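You operate a simulated robot arm through the tools that you are given. There is no shell and no other tool.

You run a simulated robot arm. Do the job below in one go: nothing can be reset, and whatever is moved stays where it is left.

TASK
Change the pin in the clamped block for the blue one, loosen the vice and slide the stop home.
Fine: the old pin goes first into the free opening of the short pin holder, the new one fully into the block; the block stays on the bed; the stop ends at 0 mm.

Only the result counts: the job must be done as asked and must still hold three seconds after the hand-in. Knocking over, shifting, dropping, spilling or breaking anything else fails it.

THE ROBOT
A 7-joint arm with a fingered hand, fixed in place. Base frame: the origin is on the floor under the middle of its stand, x ahead of it, y to its left, z up; the work surface is at about z = 0.868. Units: m, degrees, N and s.
With the tool pointing down near the work surface it reaches from about 0.16 to 0.76 m from the base axis. Its first joint turns from -69.0 to 172.0 degrees. Payload 3.4 kg.
The tool frame sits at the grasp point between the pads (the TCP): z along the fingers, y along the line on which they close. The tips reach 0.039 m beyond it. The gripper opens to 0.18 m; its body begins 0.111 m behind the TCP. The gripper is a hand of 3 fingers: y runs from the thumb to the fingers, the wrist lies at [0, 0, -0.262] in the tool frame, and closing takes about 1.5 s.
Orientation is told as [roll, pitch, yaw] about the base's x, y, z axes, in that order, counted from this pose: with the fingers straight down and closing along the base's y, the tool's x points along the base's -x, its y along +y and its z along -z.

THE INTERFACE
- The arm moves only by the tool servo_tool. Its argument "targets" is one flat list of numbers, 7 for each row, row after row: the turn, a rotation vector about the tool's x, y, z in units of 8 degrees (1.0 is 8 degrees), then the shift along the tool's x, y, z in units of 50 mm (1.0 is 50 mm), then the closure in counts, from 0 (fully open) to 255 (shut). In form: [ax, ay, az, tx, ty, tz, fingers, ax, ay, az, tx, ty, tz, fingers, ...]. A call has 1 to 20 rows; each row shifts and turns the commanded pose from where the row before left it, along the tool's axes as they then stand. A call with a number of a shift or a turn outside -1 to 1 is refused whole. A row lasts 0.2 s, in which the tool goes at most 0.05 m and 8.6 degrees; a call with a longer step from one row to the next is refused whole, and so is a gripper value outside its range. A pose out of reach is approached as far as the arm can. The call stops where the force on the tool passes 40 N (or 10 N more than at its start, if that is more) or the arm is blocked; 0.2 s more then pass. Each finger travels about 0.072 m/s and halts on what it meets, pressing with about 31 N; the grip force reading is that of the motor and also rises with nothing between the fingers. The clock runs only during rows and for 0.2 s after the last one: add rows that do not move to give the fingers time. The reply holds the time, the measured pose of the TCP, the force on the tool along the base axes, the opening and the grip force, in the units named above and with some noise, with the torque about the TCP (base axes, N m) and any sound that the robot's microphone picked up, and new pictures: "show" is both (left out), scene, wrist or none.
- Cameras (640 x 400 px; columns grow to the right, rows downward): "scene" is fixed at [0.3992, -0.6536, 1.6342]; the picture's right is [1.00, -0.07, 0.00], its down [-0.07, -0.97, -0.25] and it looks along [0.02, 0.25, -0.97] (base axes); focal length 369 px, centre (320, 200). "wrist" rides on the gripper at [0.063, -0.036, -0.128] in the tool frame; the picture's right is [0.50, 0.87, 0.00], its down [-0.75, 0.44, -0.49] and it looks along [-0.43, 0.25, 0.87] (tool axes); focal length 226 px, centre (320, 200). There is no depth. A picture from a camera that has moved, and an enlarged one, comes with that camera's place and axes in the base frame and with its lens. The place of the scene camera against the robot may be out by one fixed shift of up to 0.018 m in any direction.
- raise_lower(by): moves the trunk up (or, below 0, down) by that many m; the arm rides with it, the base frame stays. It gives what a move gives, with no picture.
- grasp_type(shape): the hand has 3 fingers and takes this shape, open, in about a second: jaw (thumb against the fingers, like two jaws); tri (thumb and two fingers); tip (a fingertip pinch); poke (one finger out to press); point (the index stretched); flat (the hand flat); cup (the hand cupped); fist (a fist). The gripper value then closes the fingers along that shape, each until it touches; the sizes above hold for jaw. It gives what a move gives, with no picture.
- close_up(camera, box): a new picture of the part [left, top, right, bottom] of that camera's present view, enlarged. It takes no simulated time.
- job_done(): hands the job in; it is judged then, once.

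Places have to be worked out from the pictures, the camera data and where the tool is seen. Open the gripper and draw the arm clear of the work before you hand the job in, unless the task says otherwise.

The tools are called by a JSON object that holds its "method" and its "body". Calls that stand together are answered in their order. servo_tool: Moves the arm, as the interface text tells. Its arguments: {"type":"object","properties":{"targets":{"type":"array","items":{"type":"number"}},"show":{"type":"string","enum":["both","scene","wrist","none"]}},"required":["targets"]} The other tools are called the same way: raise_lower (by) moves the trunk up or down; grasp_type (shape) gives the hand a shape; close_up (camera, box) takes an enlarged picture of a part of a camera's view; job_done () hands the job in.

At the start:

```text
clock: 0.0
eef_pos: [0.3057, -0.427, 1.2143]
tcp_rot: [0.2, 0.1, 0.0]
force: [-0.6, 0.3, -0.5]
torque: [-0.03, -0.04, 0.03]
gripper_width: 0.1798
gripper_force: 0.0
shape: jaw
trunk travel left (down, up): [-0.3, 0.242]
```

scene: 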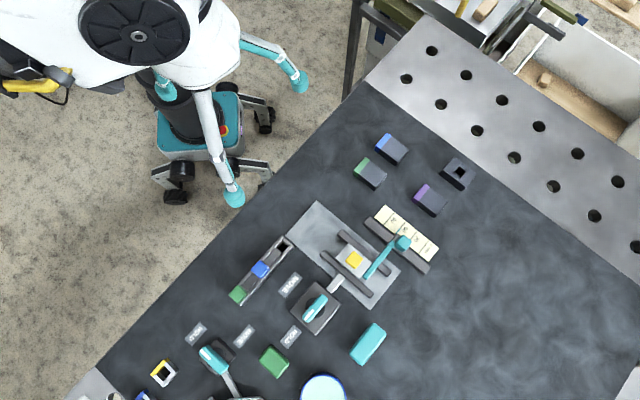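
wrist: 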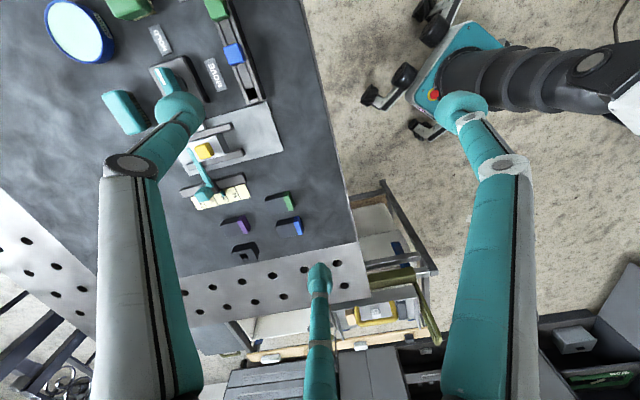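

I'll start by looking closely at the work area from the fixed camera before moving anything.

{"method": "close_up", "body": {"camera": "scene", "box": [220, 190, 460, 340]}}

{"method": "close_up", "body": {"camera": "scene", "box": [340, 120, 500, 220]}}

{"method": "close_up", "body": {"camera": "scene", "box": [130, 280, 400, 400]}}

{"method": "close_up", "body": {"camera": "wrist", "box": [40, 0, 360, 280]}}

```text
2.67 times, centred on (340, 265) of scene
camera zoom: at [0.3992, -0.6536, 1.6342], right [1.0, -0.07, 0.0], down [-0.07, -0.97, -0.25], along [0.02, 0.25, -0.97], focal length 984 px, centre (267, 27)
```

zoom: 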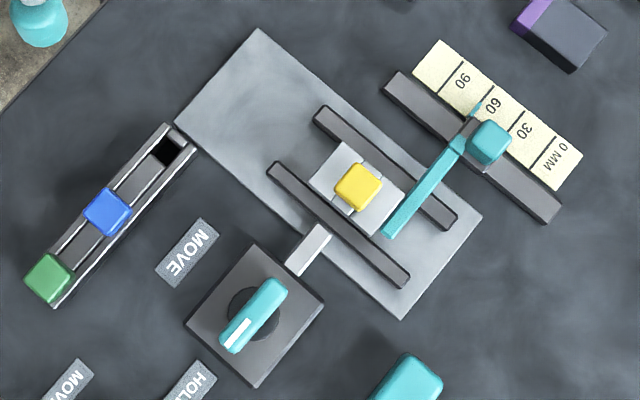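

```text
4.00 times, centred on (420, 170) of scene
camera zoom: at [0.3992, -0.6536, 1.6342], right [1.0, -0.07, 0.0], down [-0.07, -0.97, -0.25], along [0.02, 0.25, -0.97], focal length 1476 px, centre (-80, 320)
```

zoom: 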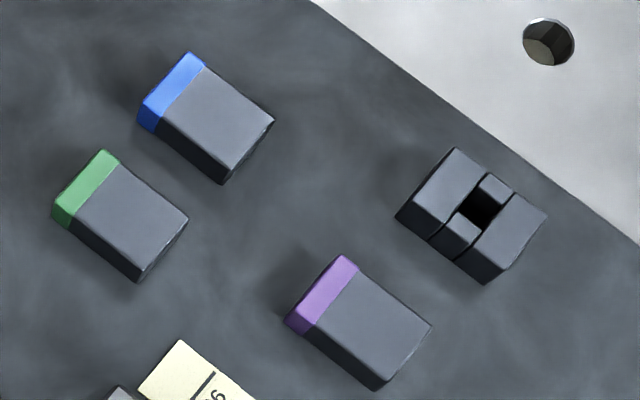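

```text
2.37 times, centred on (265, 340) of scene
camera zoom: at [0.3992, -0.6536, 1.6342], right [1.0, -0.07, 0.0], down [-0.07, -0.97, -0.25], along [0.02, 0.25, -0.97], focal length 875 px, centre (450, -132)
```

zoom: 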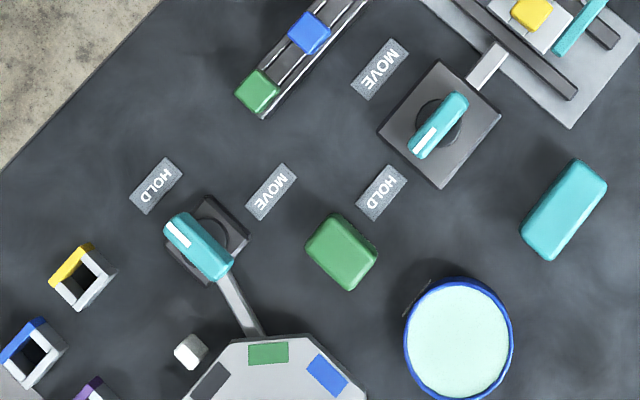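

```text
1.43 times, centred on (200, 140) of wrist
camera zoom: at [0.2429, -0.4633, 1.3411], right [-0.5, 0.87, 0.0], down [0.75, 0.44, 0.49], along [0.43, 0.25, -0.87], focal length 323 px, centre (491, 286)
```

zoom: 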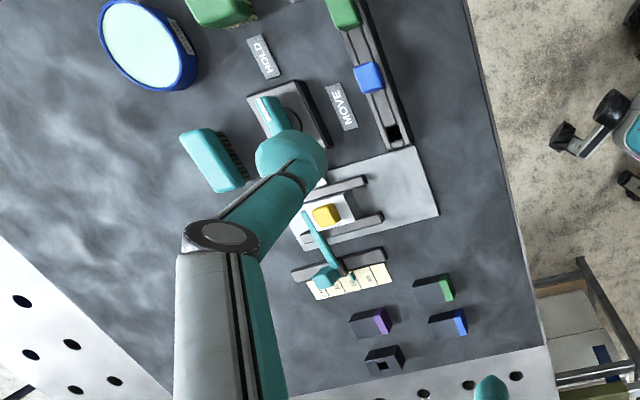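

Everything on the fixture looks turned about 45° to the base axes. The rails run along (0.7,-0.7), and the vice knob has its white mark towards HOLD. Next I'll look at the hand itself, then at the holder and the lower-left area.

{"method": "close_up", "body": {"camera": "scene", "box": [60, 0, 340, 220]}}

{"method": "close_up", "body": {"camera": "scene", "box": [225, 230, 305, 310]}}

{"method": "close_up", "body": {"camera": "scene", "box": [320, 200, 440, 300]}}

{"method": "close_up", "body": {"camera": "scene", "box": [60, 320, 220, 400]}}

```text
1.82 times, centred on (200, 110) of scene
camera zoom: at [0.3992, -0.6536, 1.6342], right [1.0, -0.07, 0.0], down [-0.07, -0.97, -0.25], along [0.02, 0.25, -0.97], focal length 671 px, centre (538, 364)
```

zoom: 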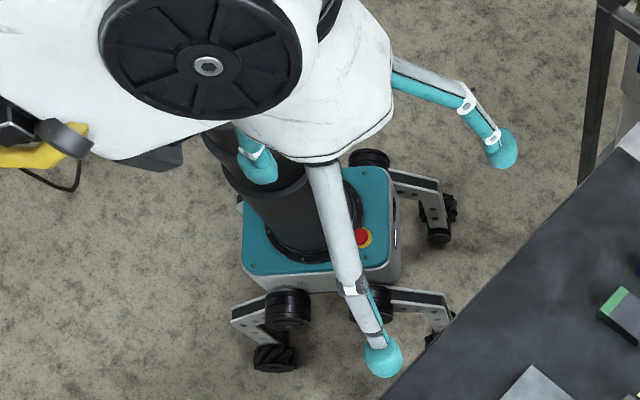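

```text
5.00 times, centred on (265, 270) of scene
camera zoom: at [0.3992, -0.6536, 1.6342], right [1.0, -0.07, 0.0], down [-0.07, -0.97, -0.25], along [0.02, 0.25, -0.97], focal length 1845 px, centre (595, -150)
```

zoom: 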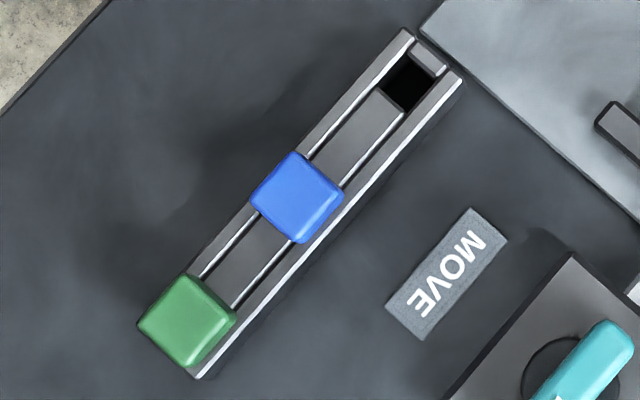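

```text
4.00 times, centred on (380, 250) of scene
camera zoom: at [0.3992, -0.6536, 1.6342], right [1.0, -0.07, 0.0], down [-0.07, -0.97, -0.25], along [0.02, 0.25, -0.97], focal length 1476 px, centre (80, 0)
```

zoom: 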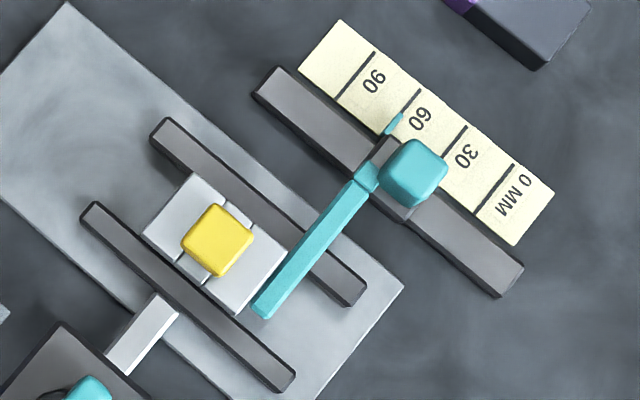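

```text
4.00 times, centred on (140, 360) of scene
camera zoom: at [0.3992, -0.6536, 1.6342], right [1.0, -0.07, 0.0], down [-0.07, -0.97, -0.25], along [0.02, 0.25, -0.97], focal length 1476 px, centre (1040, -440)
```

zoom: 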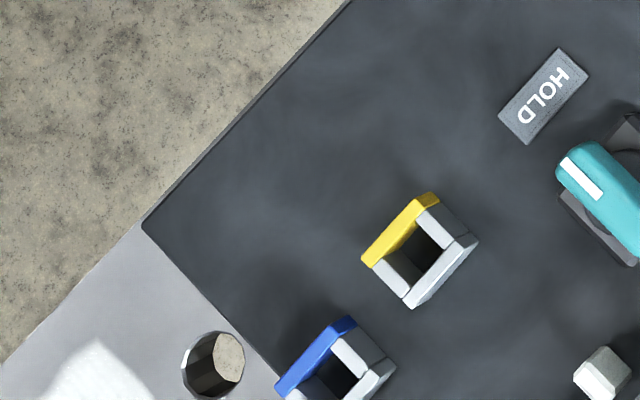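

The stop's pointer sits near the 60 line, the rack has one free opening at its upper end, and the block holds the yellow pin. I'll yaw the tool by -45° to line up with the fixture, then move over it to get wrist pictures.

{"method": "servo_tool", "body": {"targets": [0, 0, 0.9375, 0, 0, 0, 0, 0, 0, 0.9375, 0, 0, 0, 0, 0, 0, 0.9375, 0, 0, 0, 0, 0, 0, 0.9375, 0, 0, 0, 0, 0, 0, 0.9375, 0, 0, 0, 0, 0, 0, 0.9375, 0, 0, 0, 0, 0, 0, 0, -0.33, -0.67, 0, 0, 0, 0, 0, -0.33, -0.67, 0, 0, 0, 0, 0, -0.33, -0.67, 0, 0, 0, 0, 0, 0, 0, 0, 0], "show": "both"}}

```text
clock: 2.2
eef_pos: [0.2692, -0.5279, 1.2161]
tcp_rot: [-0.3, -0.2, -45.0]
force: [-0.2, -0.5, 0.1]
torque: [-0.01, 0.01, -0.02]
gripper_width: 0.1798
gripper_force: 0.1
shape: jaw
trunk travel left (down, up): [-0.3, 0.242]
camera wrist: at [0.1996, -0.5081, 1.344], right [0.26, 0.97, 0.0], down [0.84, -0.22, 0.49], along [0.48, -0.13, -0.87], focal length 226 px, centre (320, 200)
```

scene: 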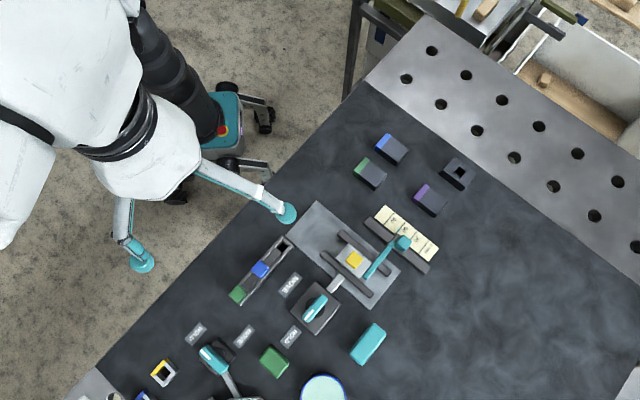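
wrist: 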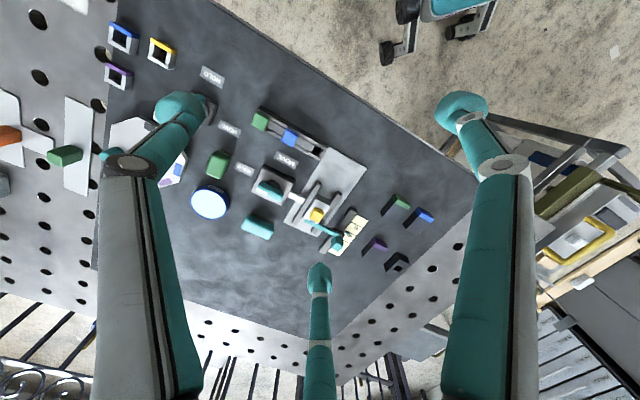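

The wrist view shows only one pin rack on the table. I'll enlarge the fixture area to judge the heights.

{"method": "close_up", "body": {"camera": "wrist", "box": [230, 90, 390, 270]}}

{"method": "close_up", "body": {"camera": "wrist", "box": [90, 20, 290, 180]}}

```text
2.22 times, centred on (310, 180) of wrist
camera zoom: at [0.1996, -0.5081, 1.344], right [0.26, 0.97, 0.0], down [0.84, -0.22, 0.49], along [0.48, -0.13, -0.87], focal length 502 px, centre (342, 244)
```

zoom: 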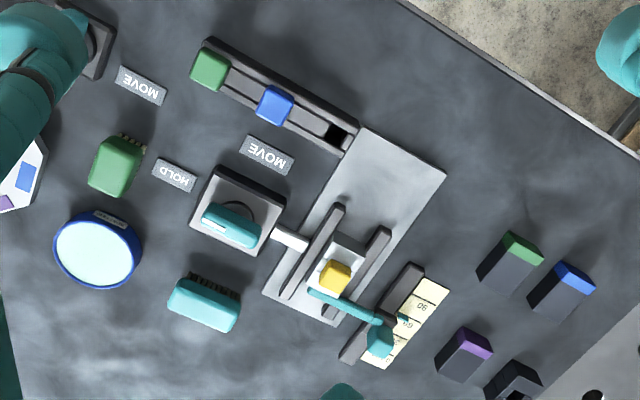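

```text
2.50 times, centred on (190, 100) of wrist
camera zoom: at [0.1996, -0.5081, 1.344], right [0.26, 0.97, 0.0], down [0.84, -0.22, 0.49], along [0.48, -0.13, -0.87], focal length 565 px, centre (645, 450)
```

zoom: 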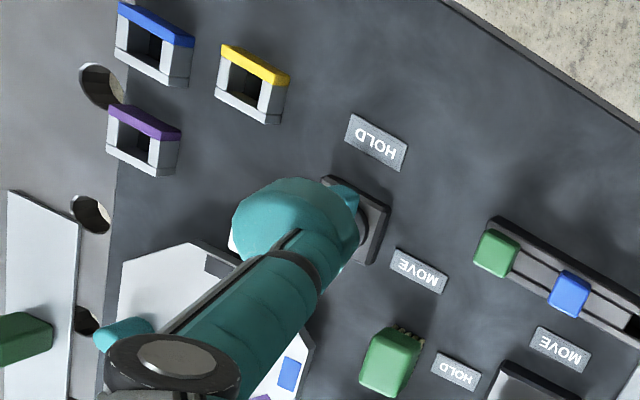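

I'll partly close the jaw shape here in free air to see how the fingers actually come together.

{"method": "servo_tool", "body": {"targets": [0, 0, 0, 0, 0, 0, 200, 0, 0, 0, 0, 0, 0, 200, 0, 0, 0, 0, 0, 0, 200, 0, 0, 0, 0, 0, 0, 200, 0, 0, 0, 0, 0, 0, 200, 0, 0, 0, 0, 0, 0, 200, 0, 0, 0, 0, 0, 0, 200], "show": "both"}}

```text
clock: 3.8
eef_pos: [0.2706, -0.5273, 1.2167]
tcp_rot: [-0.1, -0.2, -44.9]
force: [-0.8, 1.1, -0.4]
torque: [0.02, 0.01, 0.0]
gripper_width: 0.0393
gripper_force: 0.0
shape: jaw
trunk travel left (down, up): [-0.3, 0.242]
camera wrist: at [0.1995, -0.5088, 1.3437], right [0.26, 0.97, 0.0], down [0.84, -0.22, 0.49], along [0.48, -0.13, -0.87], focal length 226 px, centre (320, 200)
```

scene: 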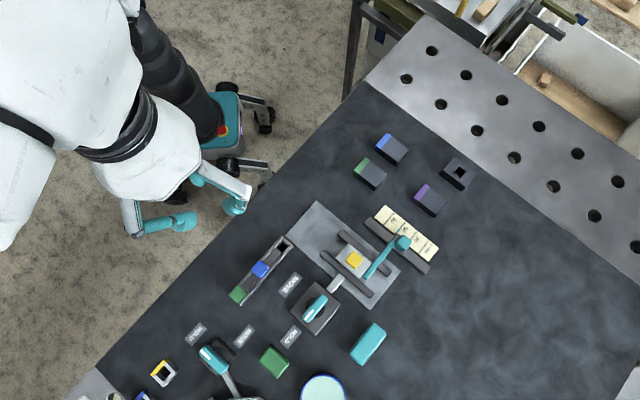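
wrist: 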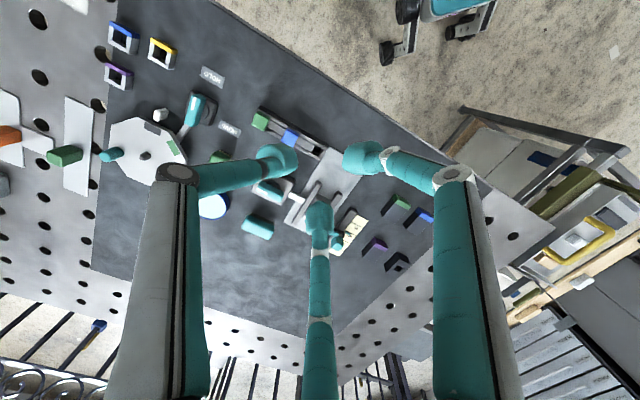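

In this shape the three fingertips close radially at 120° to each other. I'll try the "tip" pinch to see whether it suits the small square caps better.

{"method": "grasp_type", "body": {"shape": "tip"}}

{"method": "servo_tool", "body": {"targets": [0, 0, 0, 0, 0, 0, 0, 0, 0, 0, 0, 0, 0, 0], "show": "both"}}

{"method": "servo_tool", "body": {"targets": [0, 0, 0, 0, 0, 0, 200, 0, 0, 0, 0, 0, 0, 200, 0, 0, 0, 0, 0, 0, 200, 0, 0, 0, 0, 0, 0, 200, 0, 0, 0, 0, 0, 0, 200, 0, 0, 0, 0, 0, 0, 200, 0, 0, 0, 0, 0, 0, 200], "show": "wrist"}}

```text
clock: 4.7
eef_pos: [0.2692, -0.5277, 1.2171]
tcp_rot: [-0.2, -0.2, -44.9]
force: [-0.4, -0.2, -0.7]
torque: [-0.01, -0.01, 0.0]
gripper_width: 0.1797
gripper_force: 0.1
shape: tip
trunk travel left (down, up): [-0.3, 0.242]
```

```text
clock: 5.3
eef_pos: [0.2688, -0.5276, 1.2172]
tcp_rot: [-0.2, -0.1, -45.0]
force: [0.9, -0.6, -0.3]
torque: [-0.03, -0.02, 0.0]
gripper_width: 0.1796
gripper_force: 0.2
shape: tip
trunk travel left (down, up): [-0.3, 0.242]
camera wrist: at [0.1995, -0.5088, 1.3437], right [0.26, 0.97, 0.0], down [0.84, -0.22, 0.49], along [0.48, -0.13, -0.87], focal length 226 px, centre (320, 200)
```

scene: 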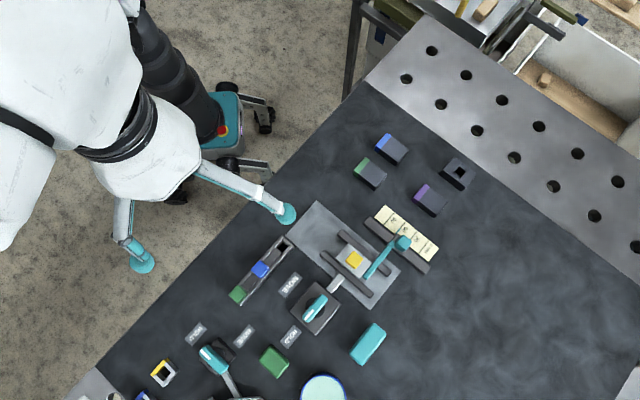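
wrist: 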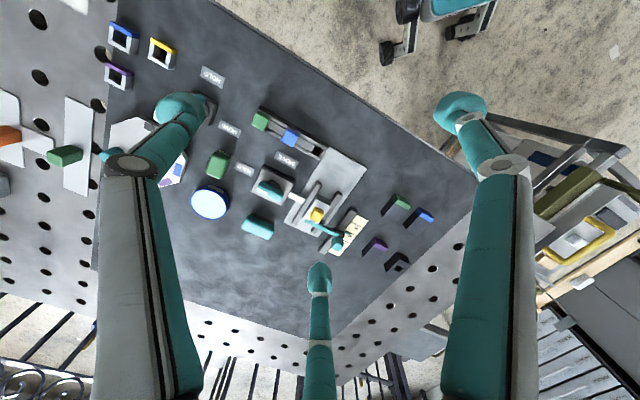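

```text
clock: 6.9
eef_pos: [0.269, -0.5272, 1.2172]
tcp_rot: [-0.2, -0.1, -44.9]
force: [0.2, 0.5, 0.5]
torque: [0.0, 0.0, 0.01]
gripper_width: 0.0393
gripper_force: 0.1
shape: tip
trunk travel left (down, up): [-0.3, 0.242]
camera wrist: at [0.1995, -0.5088, 1.3437], right [0.26, 0.97, 0.0], down [0.84, -0.22, 0.49], along [0.48, -0.13, -0.87], focal length 226 px, centre (320, 200)
```

wrist: 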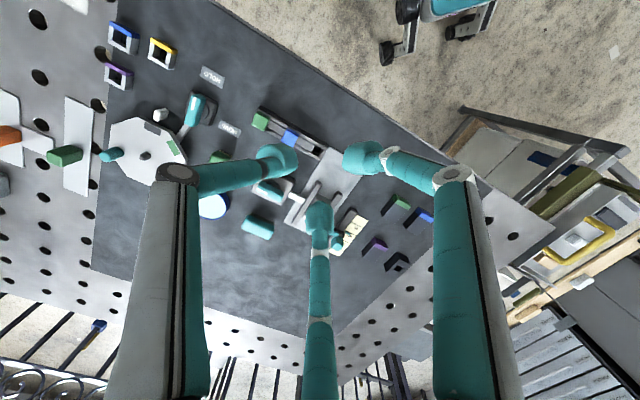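

The "tip" shape closes exactly as "jaw" does, so I'll work with this three-point radial grip. I'll open up and descend above the block for a closer view.

{"method": "servo_tool", "body": {"targets": [0, 0, 0, 0, 0, 0, 0, 0, 0, 0, 0, 0, 0, 0, 0, 0, 0, 0, 0, 0, 0, 0, 0, 0, -0.426, 0.212, 0.624, 0, 0, 0, 0, -0.426, 0.212, 0.624, 0, 0, 0, 0, -0.426, 0.212, 0.624, 0, 0, 0, 0, -0.426, 0.212, 0.624, 0, 0, 0, 0, -0.426, 0.212, 0.624, 0, 0, 0, 0, 0, 0, 0, 0], "show": "both"}}

{"method": "close_up", "body": {"camera": "wrist", "box": [200, 90, 440, 270]}}

```text
clock: 8.9
eef_pos: [0.3809, -0.5657, 1.0606]
tcp_rot: [-0.2, -0.2, -45.1]
force: [0.0, 0.3, 0.0]
torque: [0.02, 0.0, -0.03]
gripper_width: 0.1797
gripper_force: 0.0
shape: tip
trunk travel left (down, up): [-0.3, 0.242]
camera wrist: at [0.3114, -0.547, 1.188], right [0.26, 0.97, 0.0], down [0.84, -0.22, 0.49], along [0.48, -0.13, -0.87], focal length 226 px, centre (320, 200)
```

scene: 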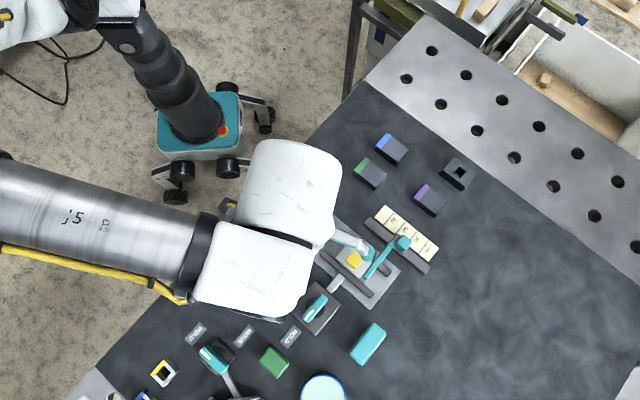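
wrist: 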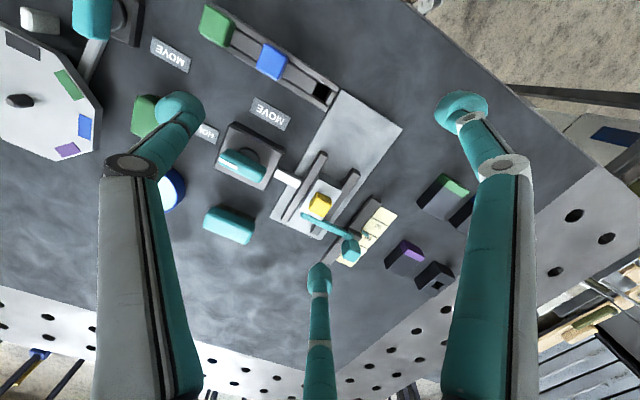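

```text
2.22 times, centred on (320, 180) of wrist
camera zoom: at [0.3114, -0.547, 1.188], right [0.26, 0.97, 0.0], down [0.84, -0.22, 0.49], along [0.48, -0.13, -0.87], focal length 502 px, centre (320, 244)
```

zoom: 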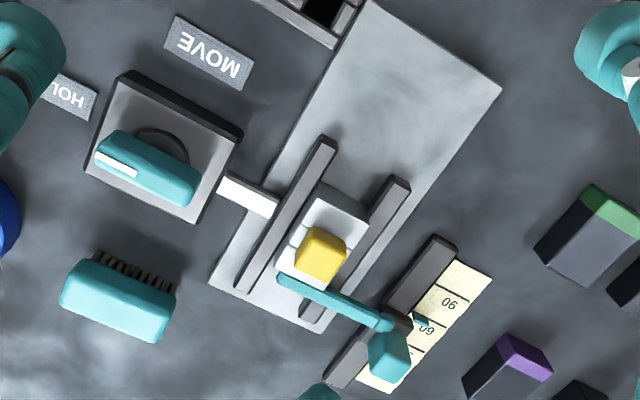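

Now a tighter zoom on the pin, the stop and the knob from here.

{"method": "close_up", "body": {"camera": "wrist", "box": [270, 140, 400, 270]}}

{"method": "close_up", "body": {"camera": "wrist", "box": [190, 0, 350, 110]}}

{"method": "close_up", "body": {"camera": "wrist", "box": [200, 90, 310, 200]}}

```text
3.08 times, centred on (335, 205) of wrist
camera zoom: at [0.3114, -0.547, 1.188], right [0.26, 0.97, 0.0], down [0.84, -0.22, 0.49], along [0.48, -0.13, -0.87], focal length 696 px, centre (274, 185)
```

zoom: 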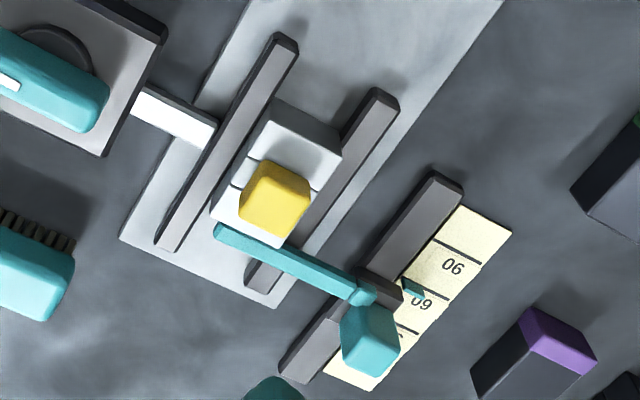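

```text
3.64 times, centred on (270, 55) of wrist
camera zoom: at [0.3114, -0.547, 1.188], right [0.26, 0.97, 0.0], down [0.84, -0.22, 0.49], along [0.48, -0.13, -0.87], focal length 822 px, centre (502, 727)
```

zoom: 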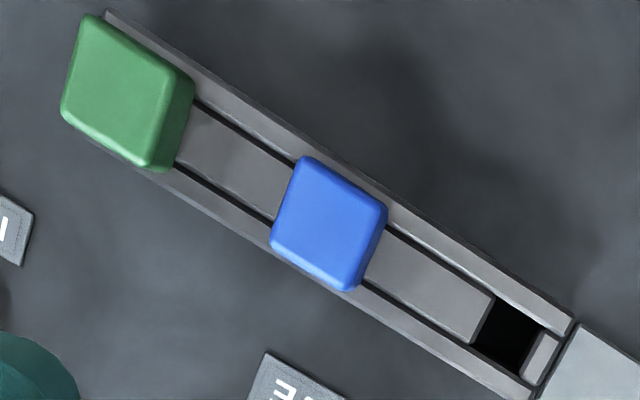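

```text
3.64 times, centred on (255, 145) of wrist
camera zoom: at [0.3114, -0.547, 1.188], right [0.26, 0.97, 0.0], down [0.84, -0.22, 0.49], along [0.48, -0.13, -0.87], focal length 822 px, centre (556, 400)
```

zoom: 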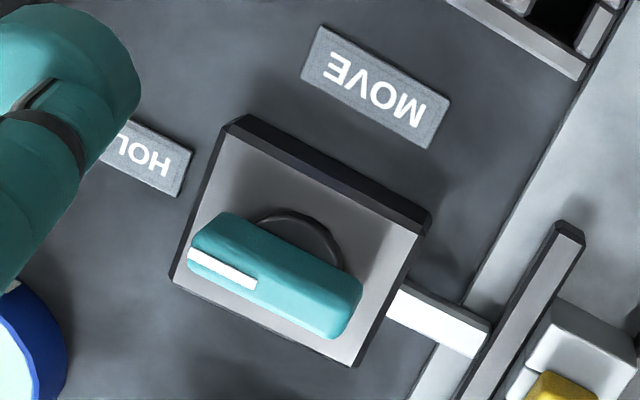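

A still tighter zoom on the yellow cap and the stop handle.

{"method": "close_up", "body": {"camera": "wrist", "box": [300, 180, 350, 230]}}

{"method": "close_up", "body": {"camera": "wrist", "box": [330, 200, 390, 260]}}

```text
8.00 times, centred on (325, 205) of wrist
camera zoom: at [0.3114, -0.547, 1.188], right [0.26, 0.97, 0.0], down [0.84, -0.22, 0.49], along [0.48, -0.13, -0.87], focal length 1808 px, centre (280, 160)
```

zoom: 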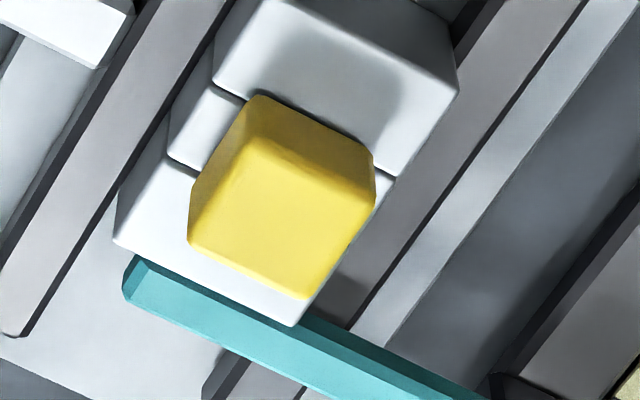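

```text
6.67 times, centred on (360, 230) of wrist
camera zoom: at [0.3114, -0.547, 1.188], right [0.26, 0.97, 0.0], down [0.84, -0.22, 0.49], along [0.48, -0.13, -0.87], focal length 1507 px, centre (53, 0)
```

zoom: 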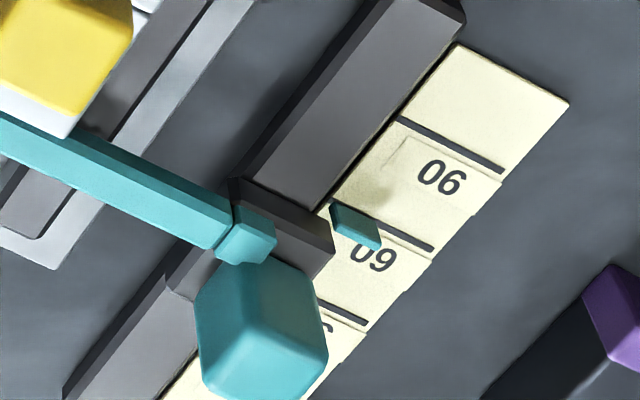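

From the two cameras I put the yellow cap's top at about radial s=0.747, tangential w=-0.085, z=0.92. That is with s along (0.71,-0.71) and w along (0.71,0.71); the stop arm lies just beyond it at z≈0.90. Gripping with the thumb on the base side keeps the fingers clear of the stop arm and the neighbouring pins, so I'll yaw a further -90°.

{"method": "servo_tool", "body": {"targets": [0, 0, 0.9375, 0, 0, 0, 0, 0, 0, 0.9375, 0, 0, 0, 0, 0, 0, 0.9375, 0, 0, 0, 0, 0, 0, 0.9375, 0, 0, 0, 0, 0, 0, 0.9375, 0, 0, 0, 0, 0, 0, 0.9375, 0, 0, 0, 0, 0, 0, 0.9375, 0, 0, 0, 0, 0, 0, 0.9375, 0, 0, 0, 0, 0, 0, 0.9375, 0, 0, 0, 0, 0, 0, 0.9375, 0, 0, 0, 0, 0, 0, 0.9375, 0, 0, 0, 0, 0, 0, 0.9375, 0, 0, 0, 0, 0, 0, 0, 0, 0, 0, 0], "show": "both"}}

```text
clock: 11.7
eef_pos: [0.3795, -0.6333, 1.0327]
tcp_rot: [0.1, 0.5, -134.7]
force: [0.1, -0.6, -0.4]
torque: [0.02, 0.0, 0.01]
gripper_width: 0.18
gripper_force: 0.0
shape: tip
out of reach, approached as far as the arm can: row 10, 11, 12
trunk travel left (down, up): [-0.3, 0.242]
camera wrist: at [0.3974, -0.5644, 1.1601], right [0.97, -0.25, 0.0], down [-0.22, -0.84, 0.49], along [-0.12, -0.47, -0.87], focal length 226 px, centre (320, 200)
```

scene: 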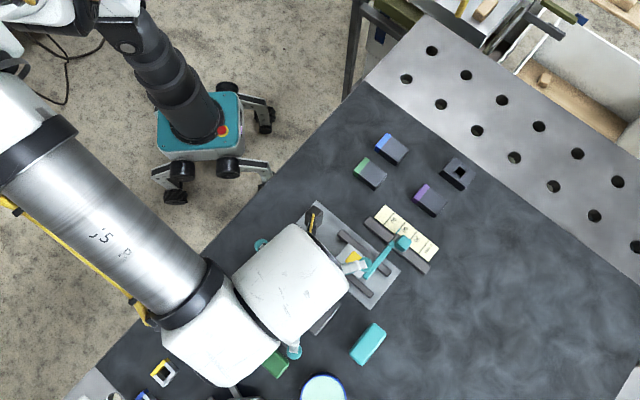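
wrist: 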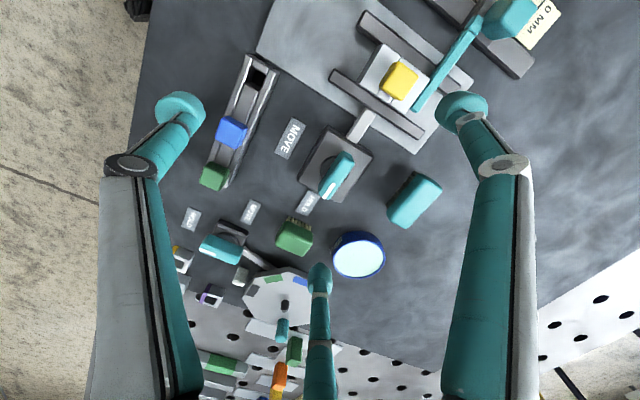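

At yaw -135° the wrist runs into a limit and the arm slid away from the commanded spot. I'll turn back and go the other way instead, with the thumb on the +w side at yaw +135°, which also clears the stop arm and neighbours.

{"method": "servo_tool", "body": {"targets": [0, 0, -0.9375, 0, 0, -0.2, 0, 0, 0, -0.9375, 0, 0, -0.2, 0, 0, 0, -0.9375, 0, 0, -0.2, 0, 0, 0, -0.9375, 0, 0, -0.2, 0, 0, 0, -0.9375, 0, 0, -0.2, 0, 0, 0, -0.9375, 0, 0, -0.2, 0, 0, 0, -0.9375, 0, 0, 0, 0, 0, 0, -0.9375, 0, 0, 0, 0, 0, 0, -0.9375, 0, 0, 0, 0, 0, 0, -0.9375, 0, 0, 0, 0, 0, 0, -0.9375, 0, 0, 0, 0, 0, 0, -0.9375, 0, 0, 0, 0], "show": "none"}}

{"method": "servo_tool", "body": {"targets": [0, 0, -0.9375, 0, 0, 0, 0, 0, 0, -0.9375, 0, 0, 0, 0, 0, 0, -0.9375, 0, 0, 0, 0, 0, 0, -0.9375, 0, 0, 0, 0, 0, 0, -0.9375, 0, 0, 0, 0, 0, 0, -0.9375, 0, 0, 0, 0, 0, 0, -0.9375, 0, 0, 0, 0, 0, 0, -0.9375, 0, 0, 0, 0, 0, 0, -0.9375, 0, 0, 0, 0, 0, 0, -0.9375, 0, 0, 0, 0, 0, 0, -0.9375, 0, 0, 0, 0, 0, 0, -0.9375, 0, 0, 0, 0], "show": "both"}}

```text
clock: 14.3
eef_pos: [0.3805, -0.6334, 1.0914]
tcp_rot: [-0.2, -0.1, -44.9]
force: [0.1, -1.1, 0.3]
torque: [0.0, 0.03, -0.05]
gripper_width: 0.1801
gripper_force: 0.0
shape: tip
trunk travel left (down, up): [-0.3, 0.242]
```

```text
clock: 16.9
eef_pos: [0.3805, -0.6331, 1.0933]
tcp_rot: [0.0, 0.1, 45.1]
force: [0.9, 0.6, -0.9]
torque: [-0.02, 0.03, 0.05]
gripper_width: 0.1799
gripper_force: 0.0
shape: tip
trunk travel left (down, up): [-0.3, 0.242]
camera wrist: at [0.3619, -0.7028, 1.2194], right [-0.97, 0.26, 0.0], down [0.22, 0.84, 0.49], along [0.13, 0.47, -0.87], focal length 226 px, centre (320, 200)
```

scene: 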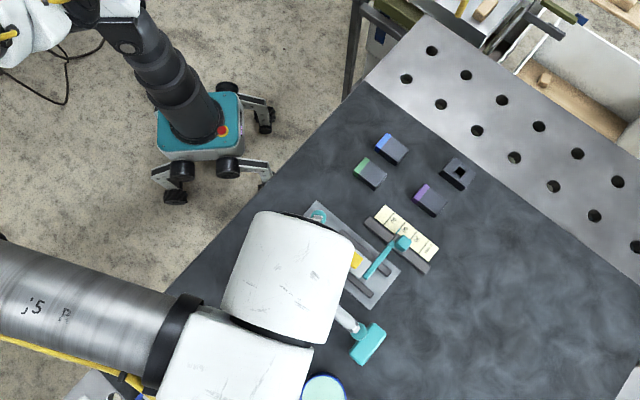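
wrist: 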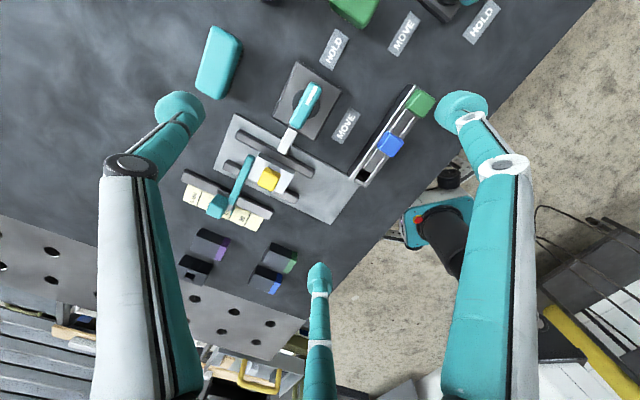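

Yaw +45° is reached without trouble, and the commanded pose followed the actual one. I'll continue on to +135°.

{"method": "servo_tool", "body": {"targets": [0, 0, -0.9375, 0, 0, 0, 0, 0, 0, -0.9375, 0, 0, 0, 0, 0, 0, -0.9375, 0, 0, 0, 0, 0, 0, -0.9375, 0, 0, 0, 0, 0, 0, -0.9375, 0, 0, 0, 0, 0, 0, -0.9375, 0, 0, 0, 0, 0, 0, -0.9375, 0, 0, 0, 0, 0, 0, -0.9375, 0, 0, 0, 0, 0, 0, -0.9375, 0, 0, 0, 0, 0, 0, -0.9375, 0, 0, 0, 0, 0, 0, -0.9375, 0, 0, 0, 0, 0, 0, -0.9375, 0, 0, 0, 0], "show": "both"}}

```text
clock: 19.5
eef_pos: [0.3799, -0.6335, 1.0923]
tcp_rot: [0.2, 0.1, 135.1]
force: [0.7, 0.1, 0.4]
torque: [-0.05, 0.02, 0.02]
gripper_width: 0.18
gripper_force: 0.0
shape: tip
trunk travel left (down, up): [-0.3, 0.242]
camera wrist: at [0.4503, -0.6516, 1.2194], right [-0.26, -0.97, 0.0], down [-0.84, 0.22, 0.49], along [-0.48, 0.12, -0.87], focal length 226 px, centre (320, 200)
```

scene: 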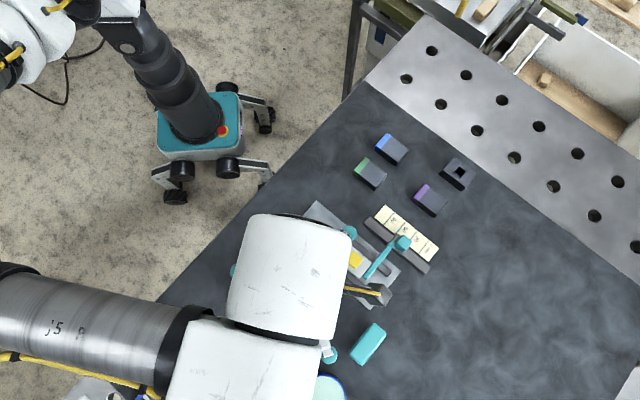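
wrist: 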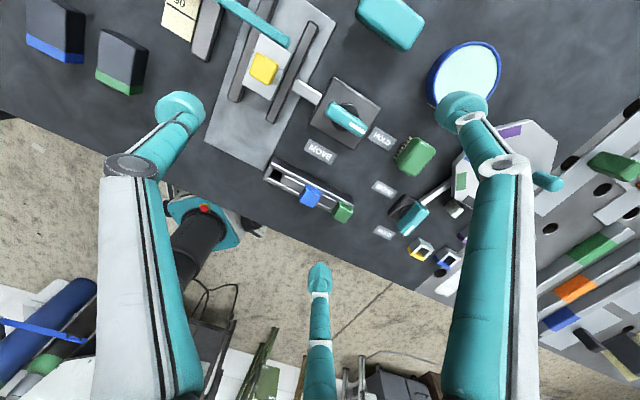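

Yaw +135° is reached cleanly, with the thumb now on the +w side. I'll move the TCP over the estimated yellow pin position at z≈1.06 and check its image position.

{"method": "servo_tool", "body": {"targets": [0, 0, 0, 0.203, -0.625, 0.2, 0, 0, 0, 0, 0.203, -0.625, 0.2, 0, 0, 0, 0, 0.203, -0.625, 0.2, 0, 0, 0, 0, 0, 0, 0, 0], "show": "both"}}

{"method": "close_up", "body": {"camera": "wrist", "box": [250, 80, 400, 230]}}

```text
clock: 20.5
eef_pos: [0.4683, -0.5878, 1.0621]
tcp_rot: [0.1, 0.2, 135.0]
force: [0.1, 0.4, 0.1]
torque: [0.01, -0.02, 0.0]
gripper_width: 0.1799
gripper_force: 0.1
shape: tip
trunk travel left (down, up): [-0.3, 0.242]
camera wrist: at [0.5373, -0.6066, 1.1892], right [-0.26, -0.97, 0.0], down [-0.84, 0.23, 0.49], along [-0.47, 0.12, -0.87], focal length 226 px, centre (320, 200)
```

scene: 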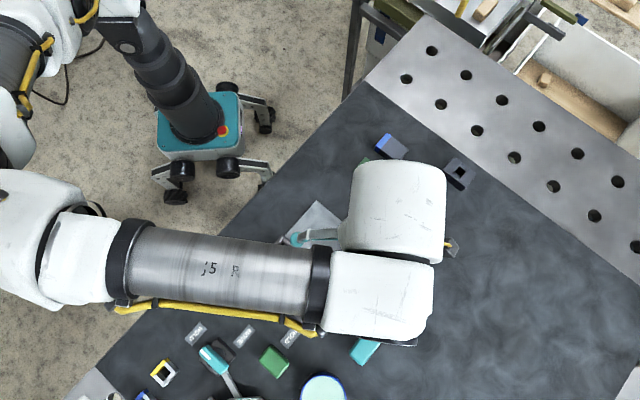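
wrist: 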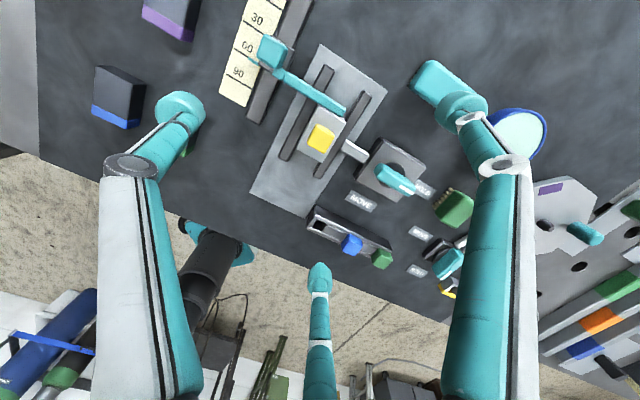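

```text
2.67 times, centred on (325, 155) of wrist
camera zoom: at [0.5373, -0.6066, 1.1892], right [-0.26, -0.97, 0.0], down [-0.84, 0.23, 0.49], along [-0.47, 0.12, -0.87], focal length 603 px, centre (307, 320)
```

zoom: 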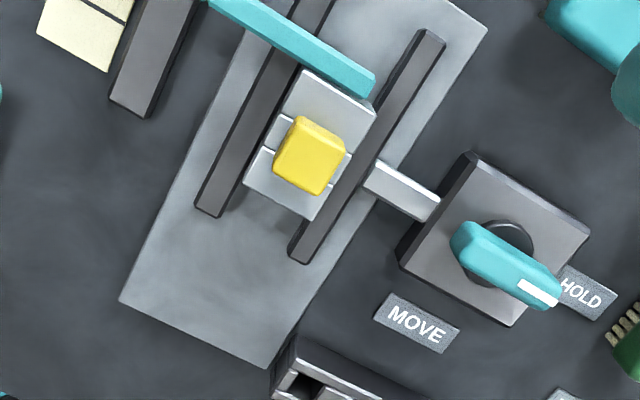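

Let me zoom tightly on the cap and the rack from this well-centred view.

{"method": "close_up", "body": {"camera": "wrist", "box": [300, 115, 350, 165]}}

{"method": "close_up", "body": {"camera": "wrist", "box": [300, 195, 400, 275]}}

```text
8.00 times, centred on (325, 140) of wrist
camera zoom: at [0.5373, -0.6066, 1.1892], right [-0.26, -0.97, 0.0], down [-0.84, 0.23, 0.49], along [-0.47, 0.12, -0.87], focal length 1808 px, centre (280, 680)
```

zoom: 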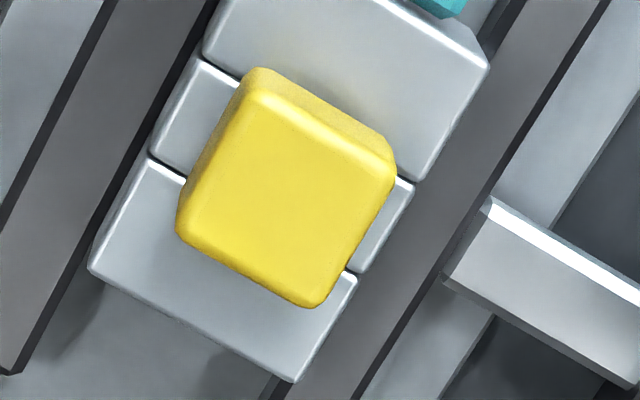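

```text
5.00 times, centred on (350, 235) of wrist
camera zoom: at [0.5373, -0.6066, 1.1892], right [-0.26, -0.97, 0.0], down [-0.84, 0.23, 0.49], along [-0.47, 0.12, -0.87], focal length 1130 px, centre (170, 25)
```

zoom: 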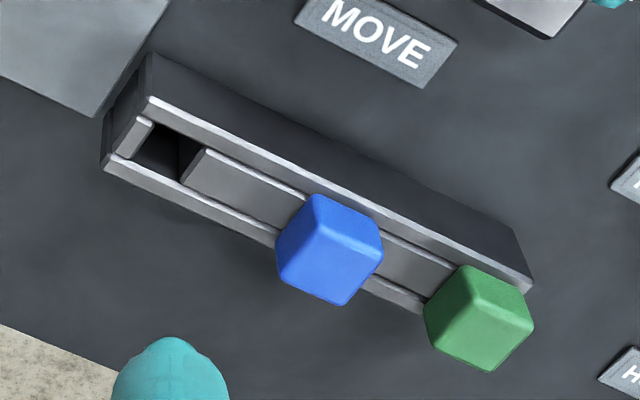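

Triangulating the views puts the yellow cap top centre at s≈0.748, w≈-0.085, z≈0.917. The block top is z≈0.898 and the free opening's centre is s≈0.623, w≈-0.155, with rack top z≈0.893. I'll pre-close the fingers to about 50 mm and descend partway to check alignment.

{"method": "servo_tool", "body": {"targets": [0, 0, 0, 0.048, 0, 0, 185, 0, 0, 0, 0, 0, 0, 185, 0, 0, 0, 0, 0, 0, 185, 0, 0, 0, 0, 0, 0, 185, 0, 0, 0, 0, 0, 0, 185, 0, 0, 0, 0, 0, 0.7, 185, 0, 0, 0, 0, 0, 0.7, 185, 0, 0, 0, 0, 0, 0, 185], "show": "both"}}

{"method": "close_up", "body": {"camera": "wrist", "box": [230, 90, 410, 250]}}

```text
clock: 22.3
eef_pos: [0.4705, -0.59, 0.9917]
tcp_rot: [0.2, 0.3, 135.0]
force: [-0.7, -0.1, 0.3]
torque: [-0.02, 0.02, -0.02]
gripper_width: 0.0499
gripper_force: 0.0
shape: tip
trunk travel left (down, up): [-0.3, 0.242]
camera wrist: at [0.5401, -0.6091, 1.1194], right [-0.26, -0.97, 0.0], down [-0.84, 0.23, 0.49], along [-0.48, 0.12, -0.87], focal length 226 px, centre (320, 200)
```

scene: 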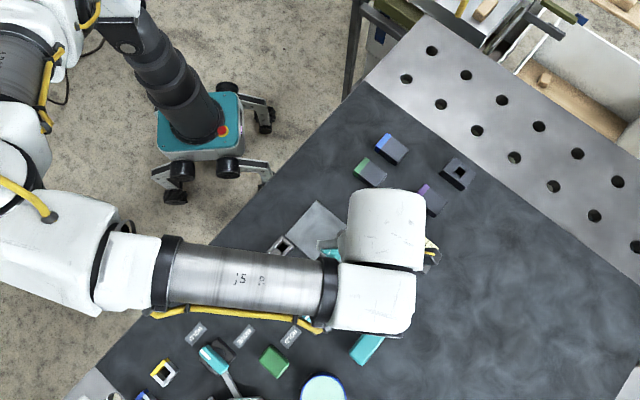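
wrist: 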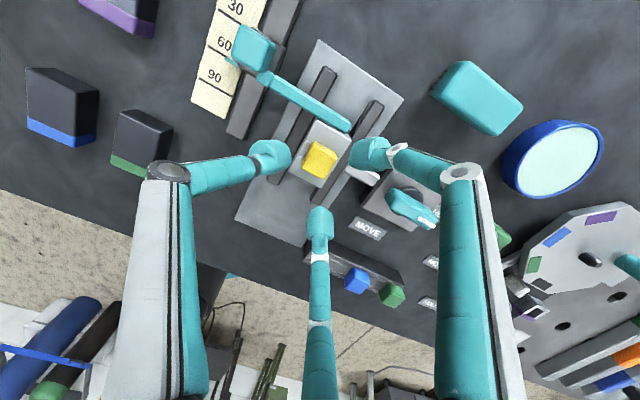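

```text
2.50 times, centred on (320, 170) of wrist
camera zoom: at [0.5401, -0.6091, 1.1194], right [-0.26, -0.97, 0.0], down [-0.84, 0.23, 0.49], along [-0.48, 0.12, -0.87], focal length 565 px, centre (320, 275)
```

zoom: 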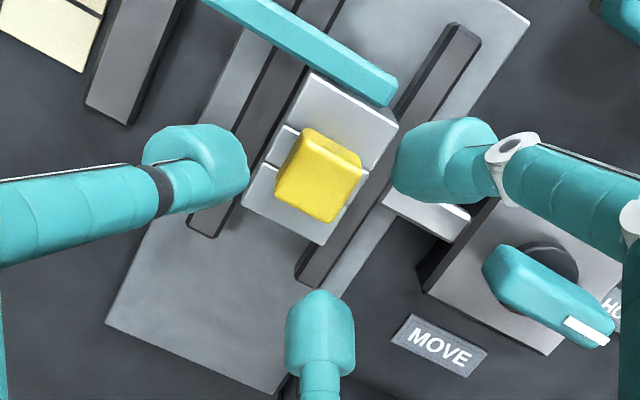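

The cap appears where expected, between the three fingertips. I'll trim s slightly and descend to TCP z≈0.940, so the tips stay just above the block top.

{"method": "servo_tool", "body": {"targets": [0, 0, 0, -0.026, 0, 0.4, 185, 0, 0, 0, 0, 0, 0.4, 185, 0, 0, 0, 0, 0, 0.23, 185, 0, 0, 0, 0, 0, 0, 185], "show": "both"}}

{"method": "close_up", "body": {"camera": "wrist", "box": [230, 90, 410, 250]}}

```text
clock: 23.3
eef_pos: [0.4701, -0.5882, 0.9431]
tcp_rot: [0.2, 0.3, 135.0]
force: [-1.4, -1.5, 13.0]
torque: [-0.19, 0.22, 0.0]
gripper_width: 0.0512
gripper_force: 0.1
shape: tip
trunk travel left (down, up): [-0.3, 0.242]
camera wrist: at [0.539, -0.6068, 1.0704], right [-0.26, -0.97, 0.01], down [-0.84, 0.23, 0.49], along [-0.47, 0.12, -0.87], focal length 226 px, centre (320, 200)
```

scene: 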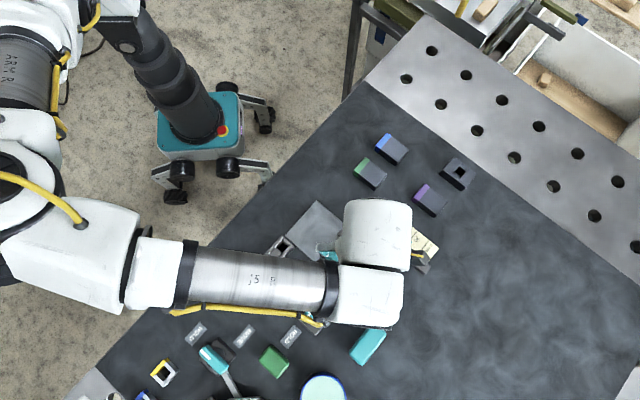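
wrist: 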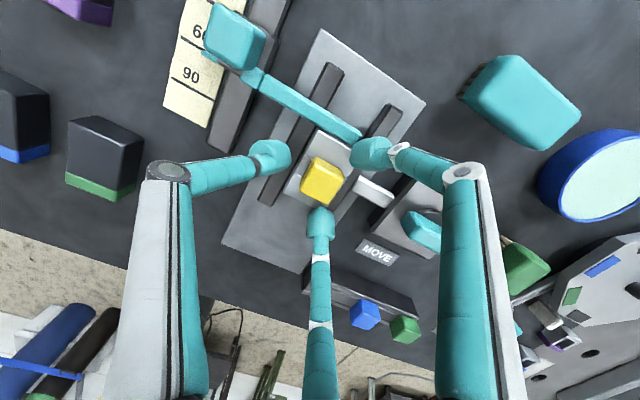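

```text
2.50 times, centred on (320, 170) of wrist
camera zoom: at [0.539, -0.6068, 1.0704], right [-0.26, -0.97, 0.01], down [-0.84, 0.23, 0.49], along [-0.47, 0.12, -0.87], focal length 565 px, centre (320, 275)
```

zoom: 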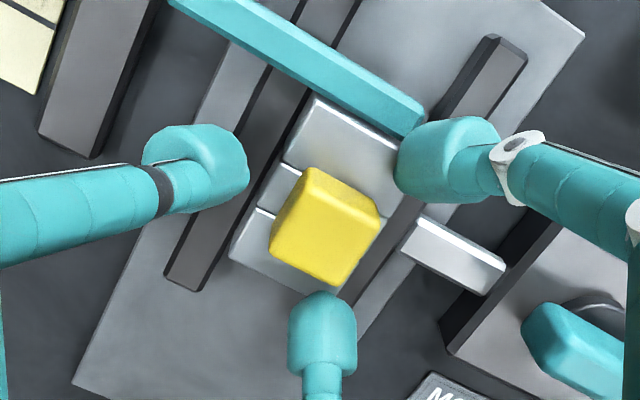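

The tips already touch at TCP z≈0.943: 13 N, with torque showing both fingers resting on the block top. I'll back off upward a few millimetres and then close on the cap.

{"method": "servo_tool", "body": {"targets": [0, 0, 0, 0, 0, -0.085, 185, 0, 0, 0, 0, 0, 0, 185], "show": "none"}}

{"method": "servo_tool", "body": {"targets": [0, 0, 0, 0, 0, 0, 255, 0, 0, 0, 0, 0, 0, 255, 0, 0, 0, 0, 0, 0, 255, 0, 0, 0, 0, 0, 0, 255, 0, 0, 0, 0, 0, 0, 255], "show": "wrist"}}

{"method": "close_up", "body": {"camera": "wrist", "box": [230, 90, 410, 250]}}

```text
clock: 23.9
eef_pos: [0.4689, -0.5888, 0.9443]
tcp_rot: [0.3, 0.0, 134.9]
force: [-0.6, -0.1, -0.1]
torque: [0.01, -0.03, 0.0]
gripper_width: 0.0498
gripper_force: 0.0
shape: tip
trunk travel left (down, up): [-0.3, 0.242]
```

```text
clock: 25.1
eef_pos: [0.4697, -0.5886, 0.9455]
tcp_rot: [0.1, 0.1, 135.1]
force: [0.4, -0.4, 0.4]
torque: [0.0, -0.02, -0.03]
gripper_width: 0.021
gripper_force: 30.5
shape: tip
trunk travel left (down, up): [-0.3, 0.242]
camera wrist: at [0.5394, -0.6078, 1.0718], right [-0.26, -0.97, 0.0], down [-0.84, 0.23, 0.49], along [-0.48, 0.12, -0.87], focal length 226 px, centre (320, 200)
```

wrist: 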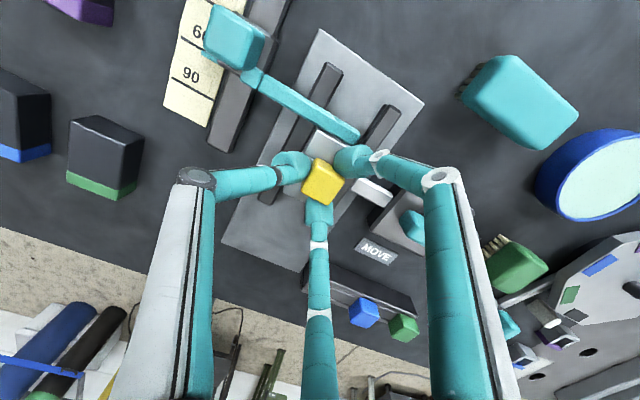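

```text
2.50 times, centred on (320, 170) of wrist
camera zoom: at [0.5394, -0.6078, 1.0718], right [-0.26, -0.97, 0.0], down [-0.84, 0.23, 0.49], along [-0.48, 0.12, -0.87], focal length 565 px, centre (320, 275)
```

zoom: 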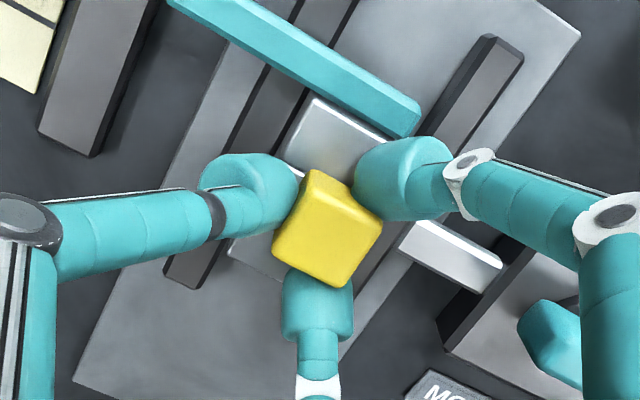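

The grip is solid at 30 N on the cap. I'll lift gently by 20 mm first and read the forces.

{"method": "servo_tool", "body": {"targets": [0, 0, 0, 0, 0, -0.1, 255, 0, 0, 0, 0, 0, -0.1, 255, 0, 0, 0, 0, 0, -0.1, 255, 0, 0, 0, 0, 0, -0.1, 255], "show": "wrist"}}

{"method": "close_up", "body": {"camera": "wrist", "box": [230, 90, 410, 250]}}

```text
clock: 26.1
eef_pos: [0.4685, -0.5889, 0.9648]
tcp_rot: [0.2, 0.2, 135.0]
force: [-0.7, 0.4, -1.9]
torque: [0.02, 0.02, -0.03]
gripper_width: 0.021
gripper_force: 30.4
shape: tip
trunk travel left (down, up): [-0.3, 0.242]
camera wrist: at [0.5391, -0.6083, 1.0914], right [-0.26, -0.97, 0.0], down [-0.84, 0.23, 0.49], along [-0.48, 0.12, -0.87], focal length 226 px, centre (320, 200)
```

wrist: 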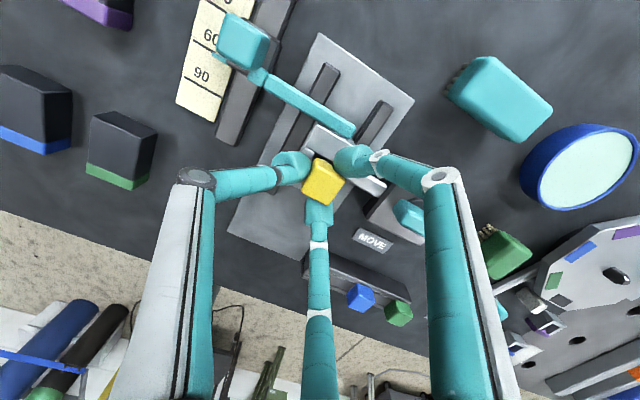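

```text
2.50 times, centred on (320, 170) of wrist
camera zoom: at [0.5391, -0.6083, 1.0914], right [-0.26, -0.97, 0.0], down [-0.84, 0.23, 0.49], along [-0.48, 0.12, -0.87], focal length 565 px, centre (320, 275)
```

zoom: 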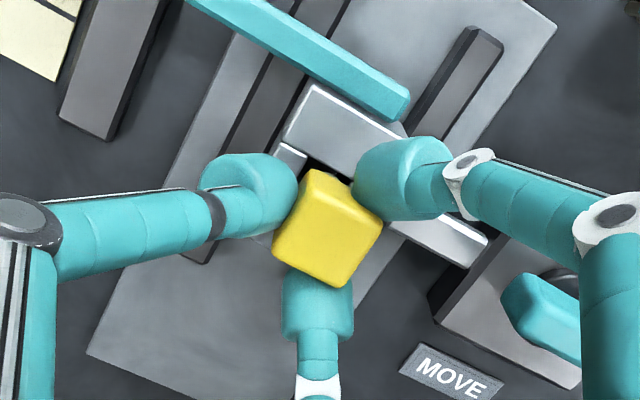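

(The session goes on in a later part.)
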